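You operate a simulated robot arm through the tools that you are given. There is no shell and no other tool. Be economical: measure what you need, move in short steps, check, and stop when the job is done.

Carry out the task below with a simulated robot arm. There is one attempt and no reset: what you move stays moved.

## Task
Take the green valve and put it on top of the helmet five.

Only the result counts: the job must be done as asked and must still hold three seconds after the hand-in. Knocking over, shifting, dropping, spilling or breaking anything else fails it.

## Robot
A 7-joint arm with a two-finger parallel gripper, fixed in place. Base frame: the origin is at the foot of the arm, x ahead of it, y to its left, z up; the work surface is at about z = 0. Units: m, degrees, N and s.
With the tool pointing down near the work surface it reaches from about 0.24 to 0.62 m from the base axis. Its first joint turns from -66.0 to 66.0 degrees. Payload 2.6 kg.
The tool frame sits at the grasp point between the pads (the TCP): z along the fingers, y along the line on which they close. The tips reach 0.03 m beyond it. The gripper opens to 0.094 m. The fingers are 0.028 m wide and 0.01 m thick; the gripper's body (0.05 by 0.096 m) begins 0.055 m behind the TCP.
Orientation is that of the tool frame in the base frame, as [roll, pitch, yaw] about the fixed x, y, z axes, in that order (R = Rz(yaw) Ry(pitch) Rx(roll)). With the fingers straight down and closing along the base's y, the tool's x points along the base's -x, its y along +y and its z along -z.

## Interface
- The arm moves only by the tool play_rows. Its argument "steps" is a list of rows, each an object (a shift or turn left out is 0, a gripper value left out holds the last) with "rot": the turn, a rotation vector about the base's x, y, z in degrees, a list of three; "slide": the shift along the base's x, y, z in mm, a list of three; "grip": the opening, from 0 (shut) to 1 (fully open). In form: [{"rot": [ax, ay, az], "slide": [dx, dy, dz], "grip": grip}, ...]. A call has 1 to 8 rows; each row is the pose to reach, as a shift and turn from the pose commanded when the call began. Rows are played at 5 a second. More than 0.05 m and 8.6 degrees between two rows, or a gripper value outside its range, and nothing of the call is played. Where a pose cannot be reached the arm comes as near as it can. A force on the tool above 40 N (or 10 N above the force at the start of the call, whichever is more), or a blocked arm, ends the call early, and 0.2 s more pass. Each finger travels about 0.072 m/s and halts on what it meets, pressing with about 36 N; the grip force reading is that of the motor and also rises with nothing between the fingers. The clock runs only during rows and for 0.2 s after the last one: add rows that repeat a pose to give the fingers time. It gives the time, the measured TCP pose, the force on the tool (base axes), the opening and the grip force at its end, in the units of the frame above (readings bear some noise).
- Cameras (640 x 400 px; columns grow to the right, rows downward): "scene" is fixed at [0.0479, 0.4449, 0.5673]; the picture's right is [-0.64, -0.77, 0.00], its down [-0.42, 0.35, -0.84] and it looks along [0.64, -0.53, -0.55] (base axes); focal length 257 px, centre (320, 200). "wrist" rides on the gripper at [-0.037, 0, -0.058] in the tool frame; the picture's right is [0.00, -1.00, 0.00], its down [0.97, 0.00, -0.24] and it looks along [0.24, 0.00, 0.97] (tool axes); focal length 218 px, centre (320, 200). There is no depth. A picture from a camera that has moved, and an enlarged one, comes with that camera's place and axes in the base frame and with its lens.
- camera(camera): a new picture of that camera. It takes no simulated time.
- inspect(camera, box): a new picture of the part [left, top, right, bottom] of that camera's present view, enlarged. It takes no simulated time.
- sign_off(): hands the job in; it is judged then, once.

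Work in short steps. Places have to be worked out from the pictures, the camera data and where the tool is seen: move nearer, look again, correct. Check each grasp and each placing, and mend what went wrong. You have 90 turns and 46 pictures in all, those below and enlarged ones among them. Open the gripper and draw the arm clear of the work before you hand the job in, unless the task says otherwise; then end with one line.

The tools are called after "Call:" as a command line: name --argument value ..., lists and objects as JSON in quotes. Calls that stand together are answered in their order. play_rows: Moves the arm, as the interface text tells. Its arguments: {"type":"object","properties":{"steps":{"type":"array"}},"required":["steps"]} The other tools are called the same way: camera (camera) takes a picture; inspect (camera, box) takes an enlarged picture of a part of a camera's view; sign_off () hands the job in.

At the start:

```text
time_s: 0.0
eef_pos: [0.3511, 0.0272, 0.4038]
ee_rot: [-179.9, 0.1, -180.0]
contact_force: [0.5, 0.2, 0.1]
gripper_width: 0.0937
grasp_force: 0.1
```

scene: 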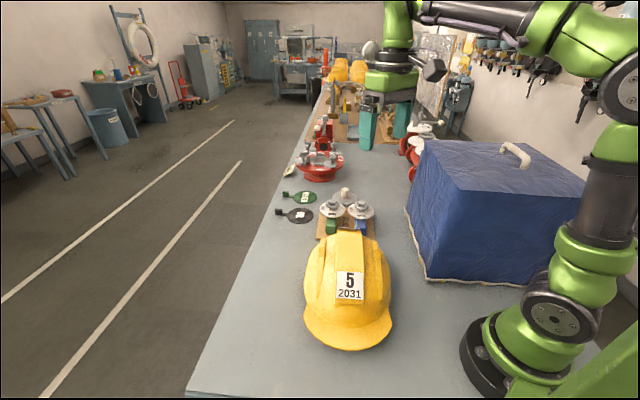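
wrist: 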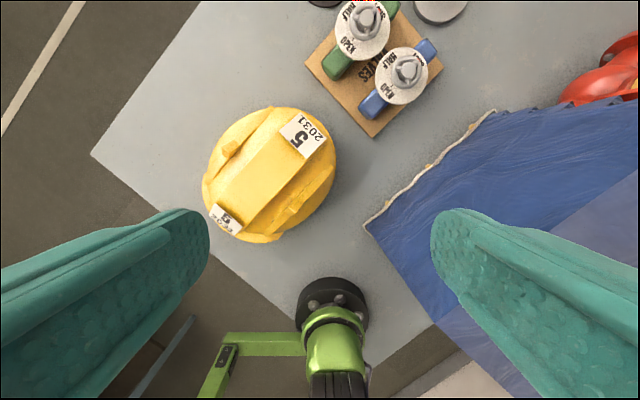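

I'll take closer looks at the helmet and the valves to locate them.

Call:
inspect --camera "scene" --box '[260, 170, 420, 270]'

Call:
inspect --camera "wrist" --box '[180, 0, 500, 200]'

```text
4.00 times, centred on (340, 220) of scene
camera zoom: at [0.0479, 0.4449, 0.5673], right [-0.64, -0.77, 0.0], down [-0.42, 0.35, -0.84], along [0.64, -0.53, -0.55], focal length 1029 px, centre (240, 120)
```

zoom: 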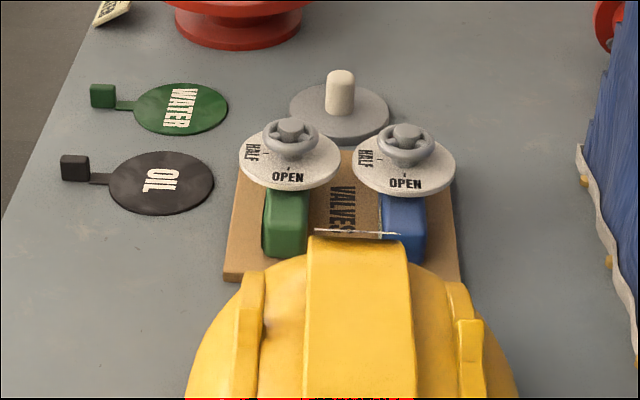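

```text
2.00 times, centred on (340, 100) of wrist
camera zoom: at [0.3875, 0.0271, 0.4618], right [0.0, -1.0, 0.0], down [-0.97, 0.0, 0.24], along [-0.24, 0.0, -0.97], focal length 436 px, centre (280, 400)
```

zoom: 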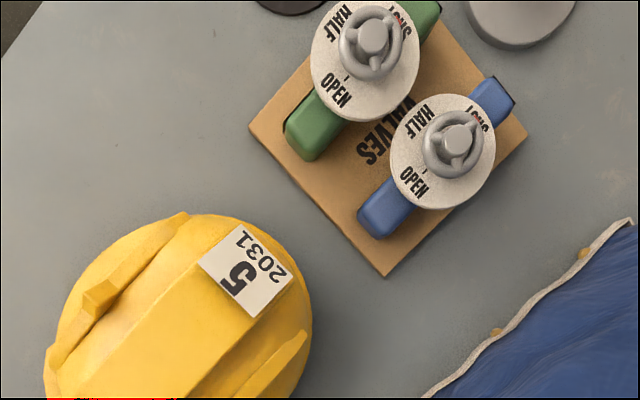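

The green handwheel hub triangulates to about (0.569, -0.041, 0.087). The block and the helmet ridge both run along roughly (1,-1). I'll move above the valve, turning +44° so the fingers close along the block, away from the blue valve.

Call:
play_rows --steps '[{"rot": [0, 0, 7.3], "slide": [36, -11, -25], "grip": 1}, {"rot": [0, 0, 14.6], "slide": [72, -22, -50]}, {"rot": [0, 0, 22], "slide": [109, -34, -75]}, {"rot": [0, 0, 29.3], "slide": [145, -45, -100]}, {"rot": [0, 0, 36.6], "slide": [181, -56, -125]}, {"rot": [0, 0, 44], "slide": [218, -68, -150]}, {"rot": [0, 0, 44], "slide": [218, -68, -150]}]'

Call:
camera --camera "wrist"

Call:
camera --camera "scene"

```text
time_s: 1.6
eef_pos: [0.5691, -0.0402, 0.2518]
ee_rot: [-180.0, -0.1, -135.9]
contact_force: [-1.3, -0.5, -0.6]
gripper_width: 0.0941
grasp_force: 0.1
```

```text
41 pictures are left
camera wrist: at [0.5944, -0.0155, 0.3103], right [0.7, -0.72, 0.0], down [-0.7, -0.68, 0.24], along [-0.17, -0.17, -0.97], focal length 218 px, centre (320, 200)
```

wrist: 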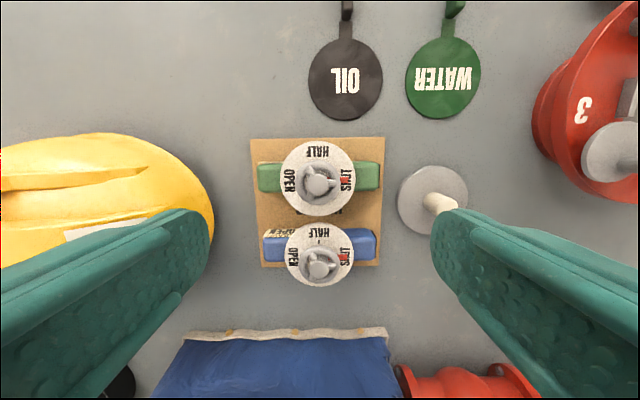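

```text
40 pictures are left
```

scene: 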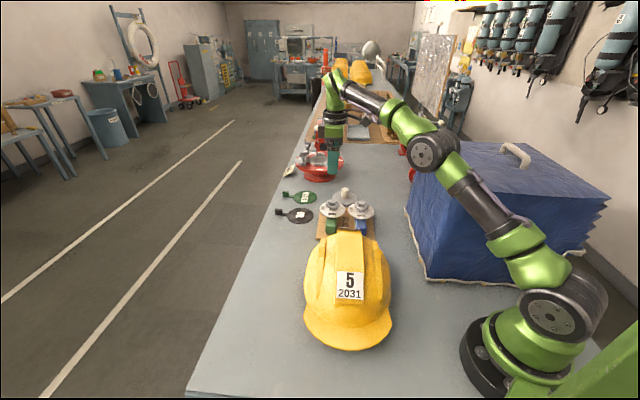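

The wrist view confirms the hub at (0.568, -0.041), with the block aligned to the closing line. I'll descend to just above it and look again.

Call:
play_rows --steps '[{"slide": [-0.5, 0, -40]}, {"slide": [-0.5, 0, -80]}, {"slide": [-0.5, 0, -115]}, {"slide": [-0.5, 0, -115]}]'

Call:
camera --camera "wrist"

Call:
inspect --camera "scene" --box '[270, 140, 430, 240]'

```text
time_s: 2.6
eef_pos: [0.5678, -0.0407, 0.1398]
ee_rot: [180.0, 0.0, -136.0]
contact_force: [-0.1, 0.1, 0.7]
gripper_width: 0.0943
grasp_force: 0.0
```

```text
39 pictures are left
camera wrist: at [0.594, -0.0159, 0.1963], right [0.69, -0.72, 0.0], down [-0.7, -0.67, 0.24], along [-0.17, -0.17, -0.97], focal length 218 px, centre (320, 200)
```

wrist: 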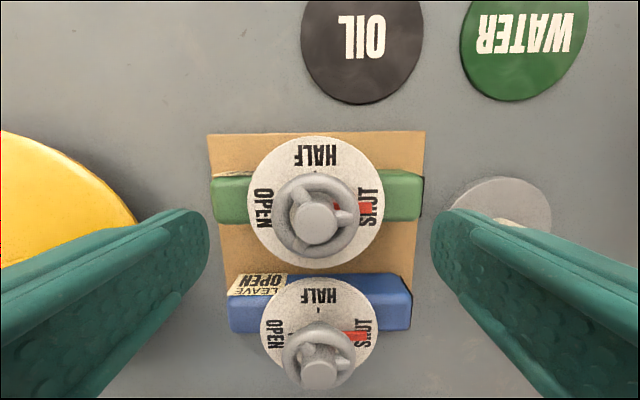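

```text
4.00 times, centred on (350, 190) of scene
camera zoom: at [0.0479, 0.4449, 0.5673], right [-0.64, -0.77, 0.0], down [-0.42, 0.35, -0.84], along [0.64, -0.53, -0.55], focal length 1029 px, centre (200, 240)
```

zoom: 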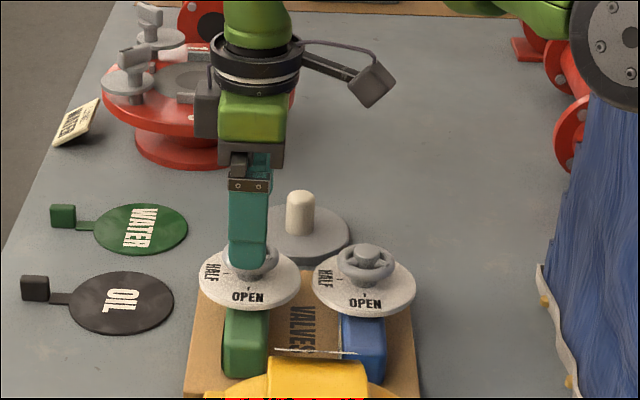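

The wheel is centred to within 2 mm. I'll correct slightly and go down until the tips are beside the handwheel, just above the disc.

Call:
play_rows --steps '[{"slide": [-2, 0.5, -20]}, {"slide": [-2, 0.5, -38]}, {"slide": [-2, 0.5, -47]}, {"slide": [-2, 0.5, -47]}]'

Call:
camera --camera "wrist"

Call:
inspect --camera "scene" --box '[300, 180, 380, 230]'

```text
time_s: 3.6
eef_pos: [0.5664, -0.0413, 0.0932]
ee_rot: [180.0, 0.0, -136.1]
contact_force: [-1.0, 0.5, -0.7]
gripper_width: 0.094
grasp_force: 0.1
```

```text
37 pictures are left
camera wrist: at [0.5922, -0.0149, 0.1494], right [0.69, -0.72, 0.0], down [-0.7, -0.67, 0.24], along [-0.17, -0.17, -0.97], focal length 218 px, centre (320, 200)
```

wrist: 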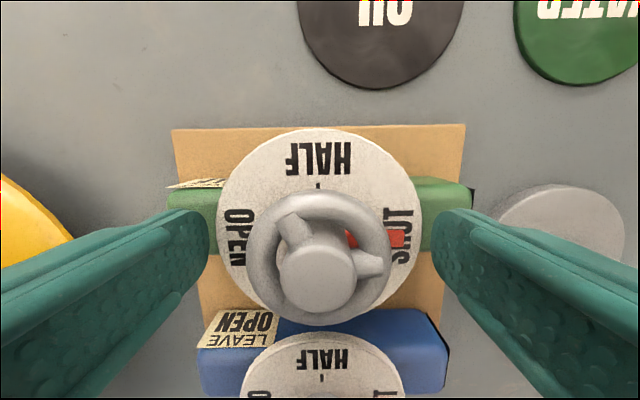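

```text
8.00 times, centred on (340, 205) of scene
camera zoom: at [0.0479, 0.4449, 0.5673], right [-0.64, -0.77, 0.0], down [-0.42, 0.35, -0.84], along [0.64, -0.53, -0.55], focal length 2058 px, centre (160, 160)
```

zoom: 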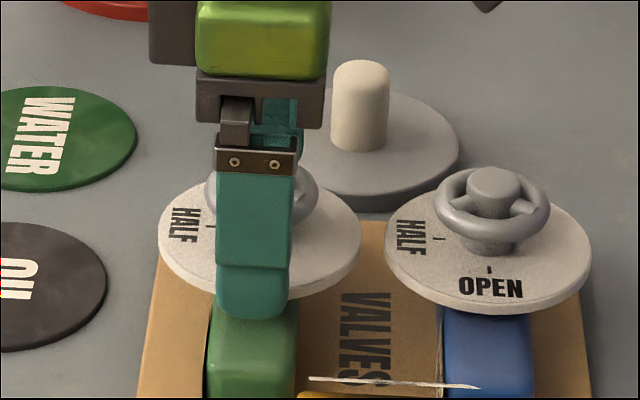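

The tips are at z≈0.063, the rim spans about 0.066–0.078 and the disc top is about 0.055, and the wheel is centred. I'll close the gripper here.

Call:
play_rows --steps '[{"grip": 0.7}, {"grip": 0.5}, {"grip": 0.3}, {"grip": 0.1}, {"grip": 0.1}, {"grip": 0.1}]'

Call:
camera --camera "wrist"

```text
time_s: 5.0
eef_pos: [0.5658, -0.0398, 0.0921]
ee_rot: [180.0, 0.0, -135.9]
contact_force: [-0.4, 1.2, -0.8]
gripper_width: 0.0472
grasp_force: 36.3
```

```text
35 pictures are left
camera wrist: at [0.5922, -0.0147, 0.1497], right [0.69, -0.72, 0.0], down [-0.7, -0.67, 0.24], along [-0.17, -0.17, -0.97], focal length 218 px, centre (320, 200)
```

wrist: 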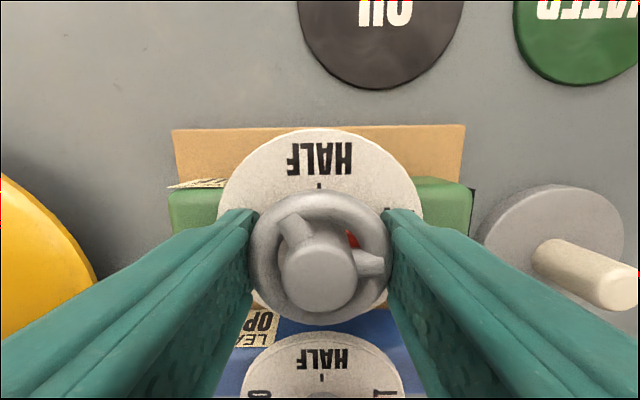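

Grip holds at 47 mm. I'll lift straight up slowly and check.

Call:
play_rows --steps '[{"slide": [0, 0, 10]}, {"slide": [0, 0, 25]}, {"slide": [0, 0, 50]}, {"slide": [0, 0, 50]}]'

Call:
camera --camera "wrist"

Call:
inspect --camera "scene" --box '[260, 140, 420, 240]'

```text
time_s: 6.0
eef_pos: [0.566, -0.041, 0.1424]
ee_rot: [180.0, -0.1, -136.0]
contact_force: [0.6, -0.2, 1.1]
gripper_width: 0.0096
grasp_force: 0.0
```

```text
34 pictures are left
camera wrist: at [0.593, -0.0145, 0.2], right [0.69, -0.72, 0.0], down [-0.7, -0.67, 0.24], along [-0.17, -0.17, -0.97], focal length 218 px, centre (320, 200)
```

wrist: 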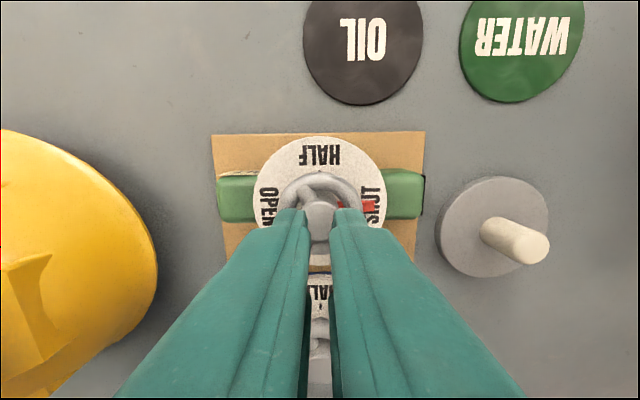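

```text
4.00 times, centred on (340, 190) of scene
camera zoom: at [0.0479, 0.4449, 0.5673], right [-0.64, -0.77, 0.0], down [-0.42, 0.35, -0.84], along [0.64, -0.53, -0.55], focal length 1029 px, centre (240, 240)
```

zoom: 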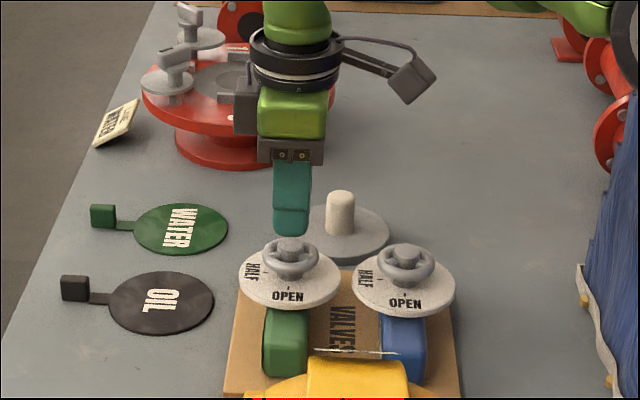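

The wheel slipped out on lifting and the valve looks unmoved. I'll zoom in to measure wheel and disc heights before regripping lower.

Call:
inspect --camera "scene" --box '[310, 190, 374, 230]'

Call:
inspect --camera "wrist" --box '[200, 120, 440, 270]'

```text
10.00 times, centred on (342, 210) of scene
camera zoom: at [0.0479, 0.4449, 0.5673], right [-0.64, -0.77, 0.0], down [-0.42, 0.35, -0.84], along [0.64, -0.53, -0.55], focal length 2572 px, centre (100, 100)
```

zoom: 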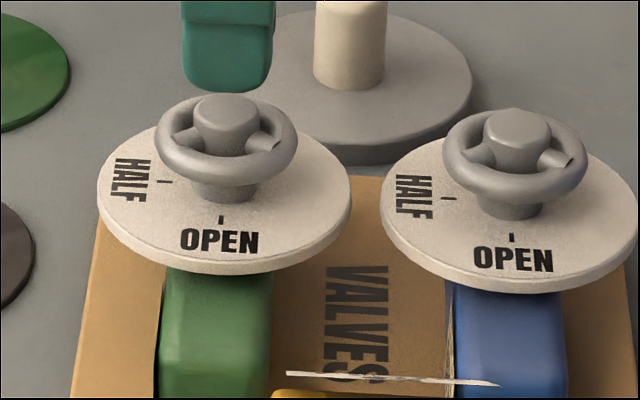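

```text
2.67 times, centred on (320, 195) of wrist
camera zoom: at [0.593, -0.0145, 0.2], right [0.69, -0.72, 0.0], down [-0.7, -0.67, 0.24], along [-0.17, -0.17, -0.97], focal length 582 px, centre (320, 213)
```

zoom: 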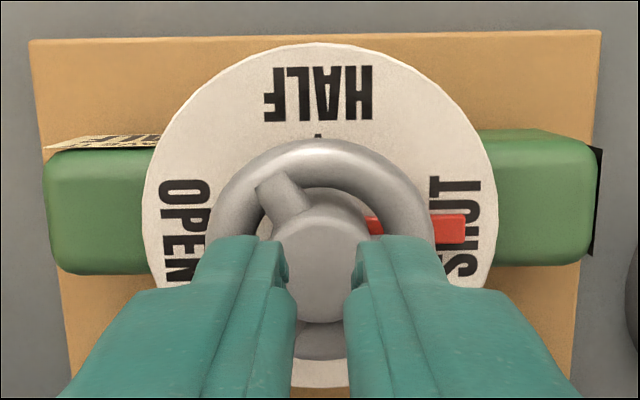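

The rim spans about 15–25 mm above the disc, so the pads did meet it, though 5 mm off-centre. I'll regrip centred and a little deeper, then lift by only a few mm with the force readings as a check.

Call:
play_rows --steps '[{"slide": [-3, -3, 0], "grip": 1}, {"slide": [-3, -3, 0], "grip": 1}, {"slide": [-3, -3, 0], "grip": 1}, {"slide": [-3, -3, -25]}, {"slide": [-3, -3, -45]}, {"slide": [-3, -3, -52]}, {"slide": [-3, -3, -52]}]'

Call:
play_rows --steps '[{"grip": 0.7}, {"grip": 0.5}, {"grip": 0.3}, {"grip": 0.0}, {"grip": 0.0}, {"grip": 0.0}]'

Call:
play_rows --steps '[{"slide": [0, 0, 2]}, {"slide": [0, 0, 4]}, {"slide": [0, 0, 6]}]'

```text
time_s: 7.6
eef_pos: [0.5623, -0.0427, 0.091]
ee_rot: [180.0, 0.0, -136.0]
contact_force: [-0.1, 0.2, -0.8]
gripper_width: 0.0941
grasp_force: 0.1
```

```text
time_s: 9.0
eef_pos: [0.5642, -0.0431, 0.0905]
ee_rot: [180.0, 0.0, -136.0]
contact_force: [-0.3, -0.9, 0.9]
gripper_width: 0.049
grasp_force: 36.1
```

```text
time_s: 9.8
eef_pos: [0.5635, -0.0435, 0.0956]
ee_rot: [-180.0, -0.1, -136.1]
contact_force: [0.3, 0.1, -3.1]
gripper_width: 0.0489
grasp_force: 36.0
```

Width holds and about 3 N of load has appeared. I'll continue lifting slowly.

Call:
play_rows --steps '[{"slide": [0, 0, 3]}, {"slide": [0, 0, 6]}, {"slide": [0, 0, 9]}]'

Call:
inspect --camera "scene" --box '[300, 180, 380, 230]'

```text
time_s: 10.6
eef_pos: [0.5638, -0.0447, 0.1057]
ee_rot: [179.9, 0.0, -136.0]
contact_force: [-0.1, -0.2, -3.4]
gripper_width: 0.0487
grasp_force: 35.4
```

```text
8.00 times, centred on (340, 205) of scene
camera zoom: at [0.0479, 0.4449, 0.5673], right [-0.64, -0.77, 0.0], down [-0.42, 0.35, -0.84], along [0.64, -0.53, -0.55], focal length 2058 px, centre (160, 160)
```

zoom: 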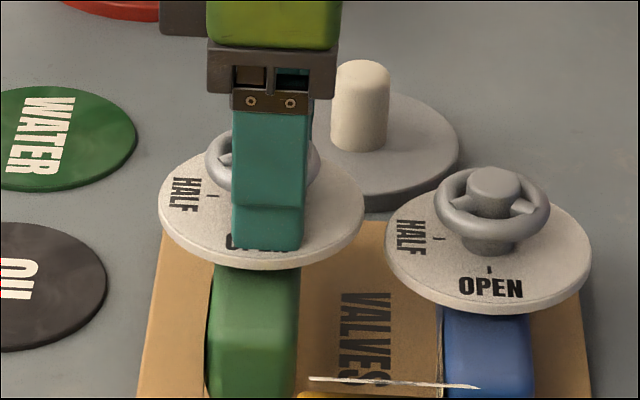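

The valve is rising with the gripper at about 3.4 N load. I'll continue up gently.

Call:
play_rows --steps '[{"slide": [0, 0, 10]}, {"slide": [0, 0, 25]}, {"slide": [0, 0, 45]}, {"slide": [0, 0, 65]}, {"slide": [0, 0, 85]}, {"slide": [0, 0, 105]}, {"slide": [0, 0, 120]}, {"slide": [0, 0, 125]}]'

Call:
camera --camera "wrist"

Call:
camera --camera "scene"

```text
time_s: 12.4
eef_pos: [0.5617, -0.0426, 0.2305]
ee_rot: [180.0, -0.1, -136.0]
contact_force: [-0.5, 0.6, -3.0]
gripper_width: 0.049
grasp_force: 36.2
```

```text
29 pictures are left
camera wrist: at [0.5895, -0.0175, 0.2877], right [0.69, -0.72, 0.0], down [-0.7, -0.67, 0.24], along [-0.17, -0.17, -0.97], focal length 218 px, centre (320, 200)
```

wrist: 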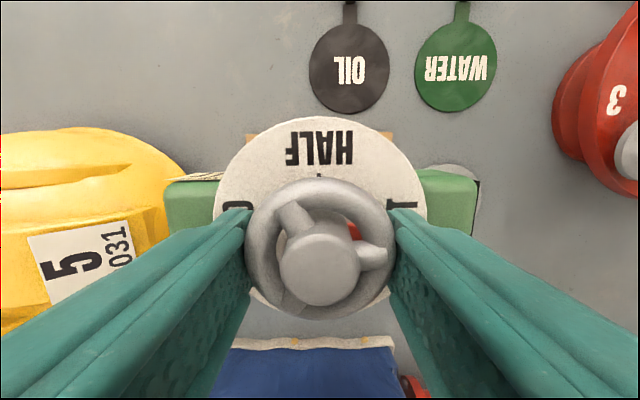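

```text
28 pictures are left
```

scene: 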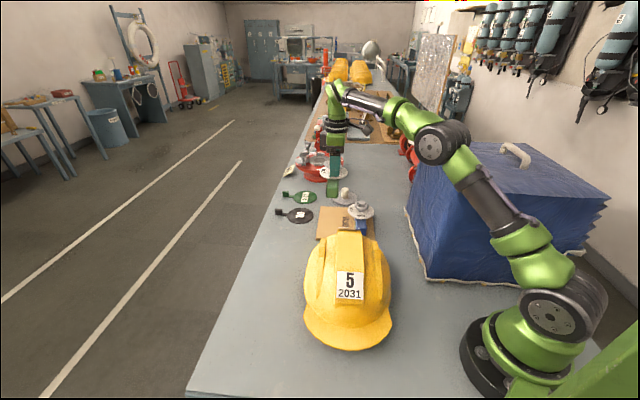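

Valve is firmly held. I'll carry it up and over to a spot beside the helmet, on the base side, so the wrist camera can see the helmet's top.

Call:
play_rows --steps '[{"slide": [-8, 2, 12]}, {"slide": [-25, 7, 30]}, {"slide": [-45, 13, 50]}, {"slide": [-68, 20, 70]}, {"slide": [-92, 26, 85]}, {"slide": [-116, 32, 90]}, {"slide": [-135, 38, 90]}, {"slide": [-140, 40, 90]}]'

Call:
play_rows --steps '[{"slide": [-8, 2, 0]}, {"slide": [-25, 7, 0]}, {"slide": [-45, 13, 0]}, {"slide": [-68, 20, 0]}, {"slide": [-92, 26, 0]}, {"slide": [-112, 30, 0]}, {"slide": [-122, 33, 0]}, {"slide": [-125, 35, 0]}]'

Call:
camera --camera "wrist"

Call:
camera --camera "scene"

```text
time_s: 14.2
eef_pos: [0.4223, -0.0023, 0.3206]
ee_rot: [-179.9, 0.0, -135.9]
contact_force: [-0.6, 0.5, -2.8]
gripper_width: 0.0487
grasp_force: 35.9
```

```text
time_s: 16.0
eef_pos: [0.2985, 0.0313, 0.3203]
ee_rot: [-180.0, 0.0, -135.9]
contact_force: [-0.7, 0.3, -1.9]
gripper_width: 0.0489
grasp_force: 35.6
```

```text
27 pictures are left
camera wrist: at [0.325, 0.057, 0.3778], right [0.69, -0.72, 0.0], down [-0.7, -0.67, 0.24], along [-0.17, -0.17, -0.97], focal length 218 px, centre (320, 200)
```

wrist: 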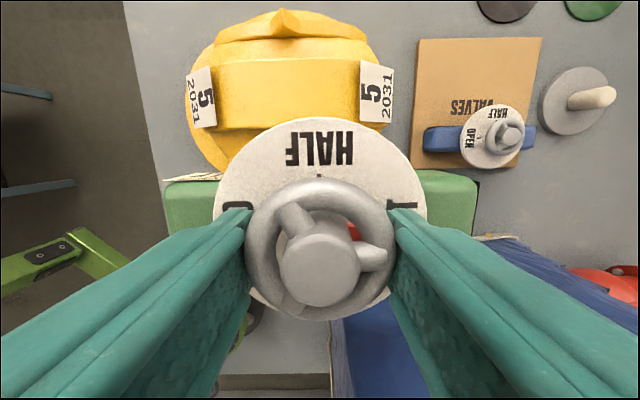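

```text
26 pictures are left
```

scene: 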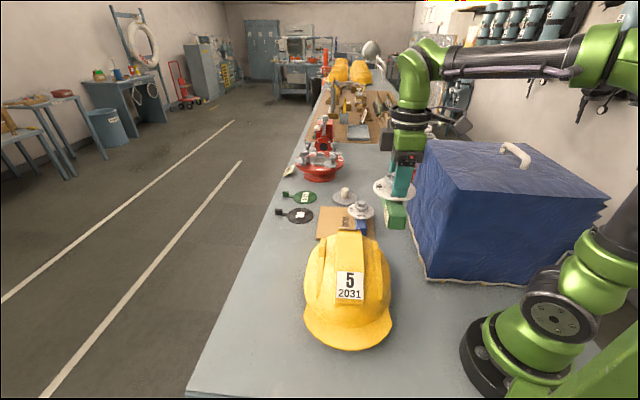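

Call:
inspect --camera "wrist" --box '[160, 0, 416, 160]'

Call:
inspect --camera "scene" --box '[280, 220, 420, 360]'

```text
2.50 times, centred on (288, 80) of wrist
camera zoom: at [0.325, 0.057, 0.3778], right [0.69, -0.72, 0.0], down [-0.7, -0.67, 0.24], along [-0.17, -0.17, -0.97], focal length 546 px, centre (400, 500)
```

zoom: 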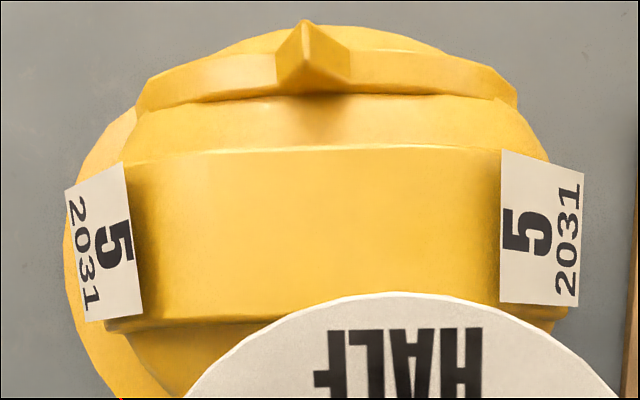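

```text
2.86 times, centred on (350, 290) of scene
camera zoom: at [0.0479, 0.4449, 0.5673], right [-0.64, -0.77, 0.0], down [-0.42, 0.35, -0.84], along [0.64, -0.53, -0.55], focal length 735 px, centre (234, -57)
```

zoom: 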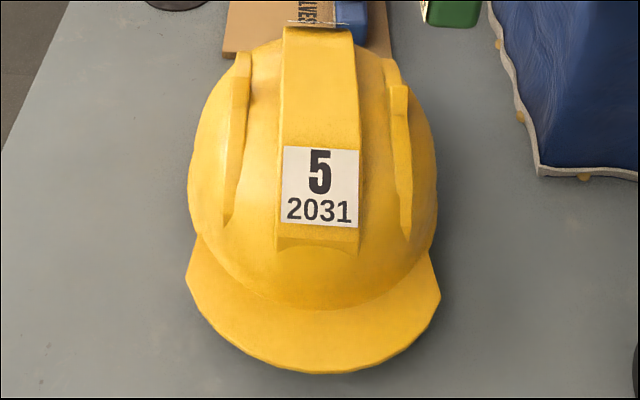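

The ridge plateau runs from about (0.289, 0.163) to (0.389, 0.066) at z≈0.146, flat and 65 mm wide, centred at (0.339, 0.115) and parallel to the block. I'll move over its centre, come partway down and look.

Call:
play_rows --steps '[{"slide": [5, 10, 0]}, {"slide": [15, 30, 0]}, {"slide": [26, 54, 0]}, {"slide": [36, 74, 0]}, {"slide": [40, 83, 0]}, {"slide": [40, 83, -20]}, {"slide": [40, 83, -45]}, {"slide": [40, 83, -55]}]'

Call:
inspect --camera "scene" --box '[260, 160, 440, 360]'

Call:
camera --camera "wrist"

```text
time_s: 17.8
eef_pos: [0.338, 0.1145, 0.2659]
ee_rot: [180.0, 0.1, -136.0]
contact_force: [0.7, 0.2, -3.1]
gripper_width: 0.0488
grasp_force: 35.9
```

```text
2.00 times, centred on (350, 260) of scene
camera zoom: at [0.0479, 0.4449, 0.5673], right [-0.64, -0.77, 0.0], down [-0.42, 0.35, -0.84], along [0.64, -0.53, -0.55], focal length 514 px, centre (260, 80)
```

zoom: 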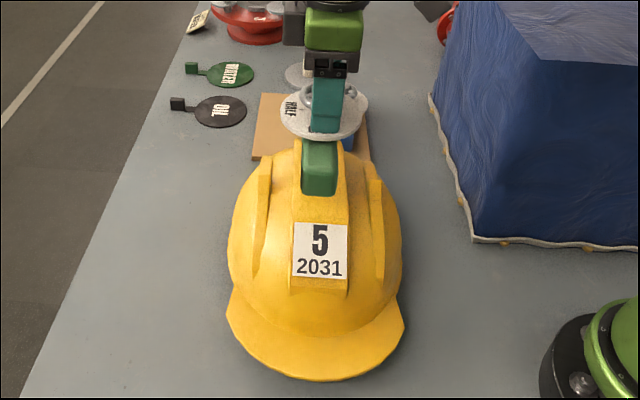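

```text
22 pictures are left
camera wrist: at [0.3651, 0.1399, 0.3231], right [0.69, -0.72, 0.0], down [-0.7, -0.67, 0.24], along [-0.17, -0.17, -0.97], focal length 218 px, centre (320, 200)
```

wrist: 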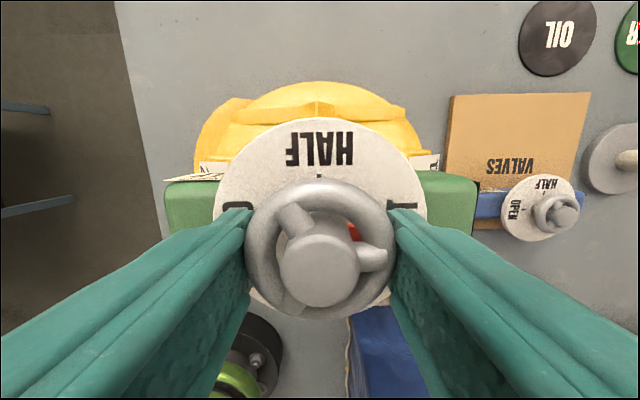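

The alignment looks good. I'll descend carefully in small steps and watch the force for contact.

Call:
play_rows --steps '[{"slide": [0.5, 0, -8]}, {"slide": [0.5, 0, -16]}, {"slide": [0.5, 0, -22]}, {"slide": [0.5, 0, -26]}, {"slide": [0.5, 0, -26]}]'

Call:
inspect --camera "scene" --box '[300, 190, 400, 315]'

```text
time_s: 19.0
eef_pos: [0.3389, 0.1148, 0.2383]
ee_rot: [-180.0, 0.0, -136.0]
contact_force: [0.1, 0.3, -3.0]
gripper_width: 0.0489
grasp_force: 36.1
```

```text
3.20 times, centred on (350, 252) of scene
camera zoom: at [0.0479, 0.4449, 0.5673], right [-0.64, -0.77, 0.0], down [-0.42, 0.35, -0.84], along [0.64, -0.53, -0.55], focal length 823 px, centre (224, 32)
```

zoom: 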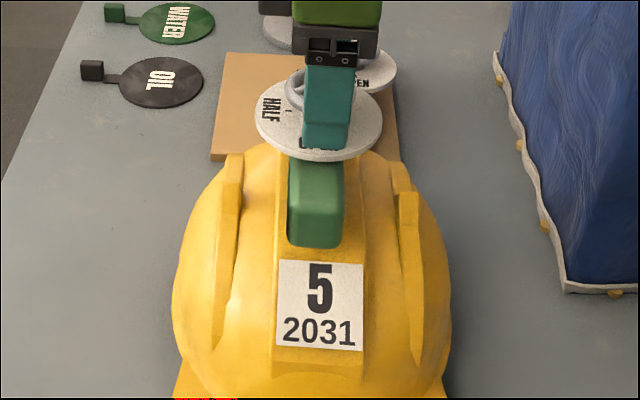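

Not yet in contact, since the load is still 3 N. I'll continue in 2 mm steps.

Call:
play_rows --steps '[{"slide": [0, 0, -2]}, {"slide": [0, 0, -4]}, {"slide": [0, 0, -6]}, {"slide": [0, 0, -6]}]'

Call:
play_rows --steps '[{"slide": [0, 0, -1.5]}, {"slide": [0, 0, -3]}, {"slide": [0, 0, -3]}]'

```text
time_s: 20.0
eef_pos: [0.3386, 0.1139, 0.2324]
ee_rot: [180.0, 0.0, -136.0]
contact_force: [0.3, -0.1, -2.8]
gripper_width: 0.0485
grasp_force: 36.2
```

```text
time_s: 20.8
eef_pos: [0.3384, 0.114, 0.2305]
ee_rot: [180.0, 0.0, -136.0]
contact_force: [0.7, 0.6, -2.4]
gripper_width: 0.0488
grasp_force: 35.6
```

Still carrying the load, so I'll keep lowering gently.

Call:
play_rows --steps '[{"slide": [0, 0, -1.5]}, {"slide": [0, 0, -3]}, {"slide": [0, 0, -3]}]'

Call:
inspect --camera "scene" --box '[310, 220, 390, 320]'

```text
time_s: 21.6
eef_pos: [0.3378, 0.1154, 0.2278]
ee_rot: [180.0, 0.1, -136.0]
contact_force: [-3.1, -1.2, 5.9]
gripper_width: 0.0489
grasp_force: 35.8
```

```text
4.00 times, centred on (350, 270) of scene
camera zoom: at [0.0479, 0.4449, 0.5673], right [-0.64, -0.77, 0.0], down [-0.42, 0.35, -0.84], along [0.64, -0.53, -0.55], focal length 1029 px, centre (200, -80)
```

zoom: 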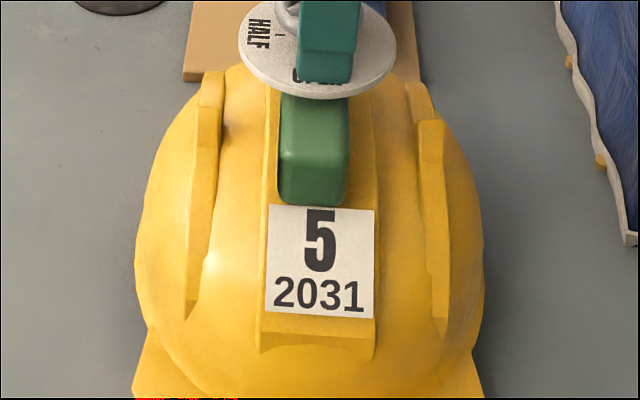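

Contact is made at z≈0.228, with the block seated along the ridge. I'll ease the pressure slightly and then open.

Call:
play_rows --steps '[{"slide": [0, 0, 0.8]}, {"slide": [0, 0, 0.8]}]'

Call:
play_rows --steps '[{"grip": 0.55}, {"grip": 0.62}, {"grip": 0.72}, {"grip": 0.82}, {"grip": 0.82}]'

Call:
inspect --camera "scene" --box '[300, 190, 400, 315]'

Call:
camera --camera "wrist"

```text
time_s: 22.2
eef_pos: [0.3388, 0.1142, 0.2273]
ee_rot: [-179.9, -0.1, -136.0]
contact_force: [0.9, 0.4, -1.9]
gripper_width: 0.0489
grasp_force: 35.9
```

```text
time_s: 23.4
eef_pos: [0.3384, 0.1146, 0.2291]
ee_rot: [180.0, 0.0, -135.9]
contact_force: [-0.2, -0.2, 0.4]
gripper_width: 0.0769
grasp_force: 0.1
```

```text
3.20 times, centred on (350, 252) of scene
camera zoom: at [0.0479, 0.4449, 0.5673], right [-0.64, -0.77, 0.0], down [-0.42, 0.35, -0.84], along [0.64, -0.53, -0.55], focal length 823 px, centre (224, 32)
```

zoom: 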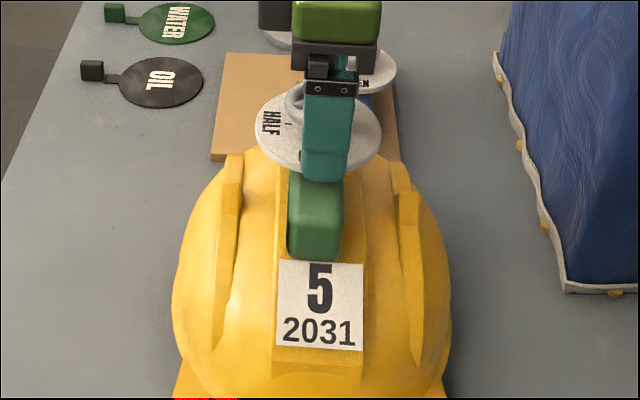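

```text
18 pictures are left
camera wrist: at [0.3652, 0.1403, 0.2858], right [0.69, -0.72, 0.0], down [-0.7, -0.67, 0.24], along [-0.17, -0.17, -0.97], focal length 218 px, centre (320, 200)
```

wrist: 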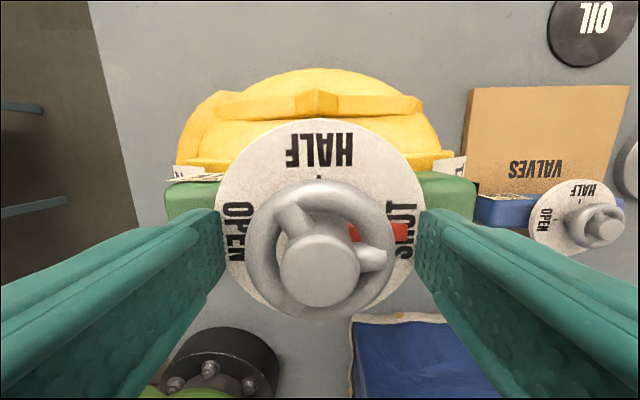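

Released, and the valve sits stably on the ridge with the fingers clear of the wheel. I'll withdraw straight up and then back off.

Call:
play_rows --steps '[{"slide": [0, 0, 8]}, {"slide": [0, 0, 25]}, {"slide": [0, 0, 55]}, {"slide": [0, 0, 90]}, {"slide": [10, -25, 110]}, {"slide": [25, -60, 110]}, {"slide": [30, -90, 110]}]'

Call:
inspect --camera "scene" --box '[260, 160, 440, 360]'

Call:
camera --camera "wrist"

```text
time_s: 25.0
eef_pos: [0.3687, 0.0262, 0.3383]
ee_rot: [-180.0, 0.1, -136.0]
contact_force: [0.1, -0.2, -0.2]
gripper_width: 0.0772
grasp_force: 0.1
```

```text
2.00 times, centred on (350, 260) of scene
camera zoom: at [0.0479, 0.4449, 0.5673], right [-0.64, -0.77, 0.0], down [-0.42, 0.35, -0.84], along [0.64, -0.53, -0.55], focal length 514 px, centre (260, 80)
```

zoom: 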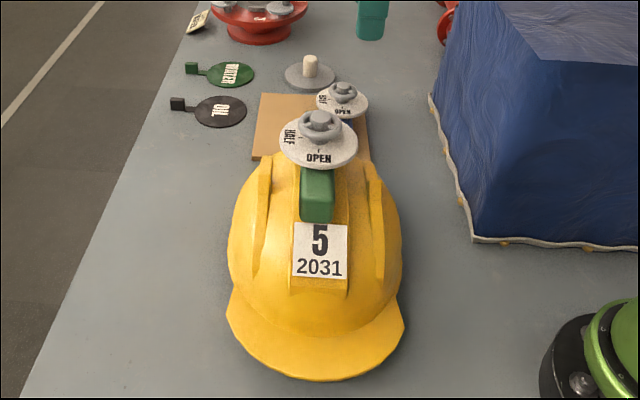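

```text
16 pictures are left
camera wrist: at [0.3951, 0.0509, 0.3953], right [0.69, -0.72, 0.0], down [-0.7, -0.67, 0.24], along [-0.17, -0.17, -0.97], focal length 218 px, centre (320, 200)
```

wrist: 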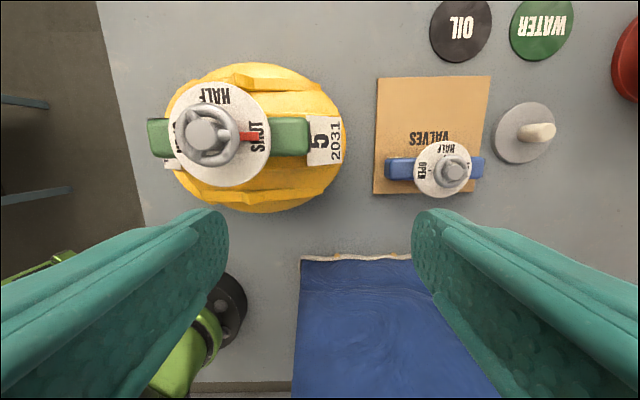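

The valve rests level on helmet five's ridge, nothing else has moved, and the arm is clear with the gripper open. I'm handing in.

Call:
sign_off

```text
The job is handed in.
```

The green valve is on top of helmet five, sitting level along its ridge. I handed the job in with the gripper open and the arm clear.
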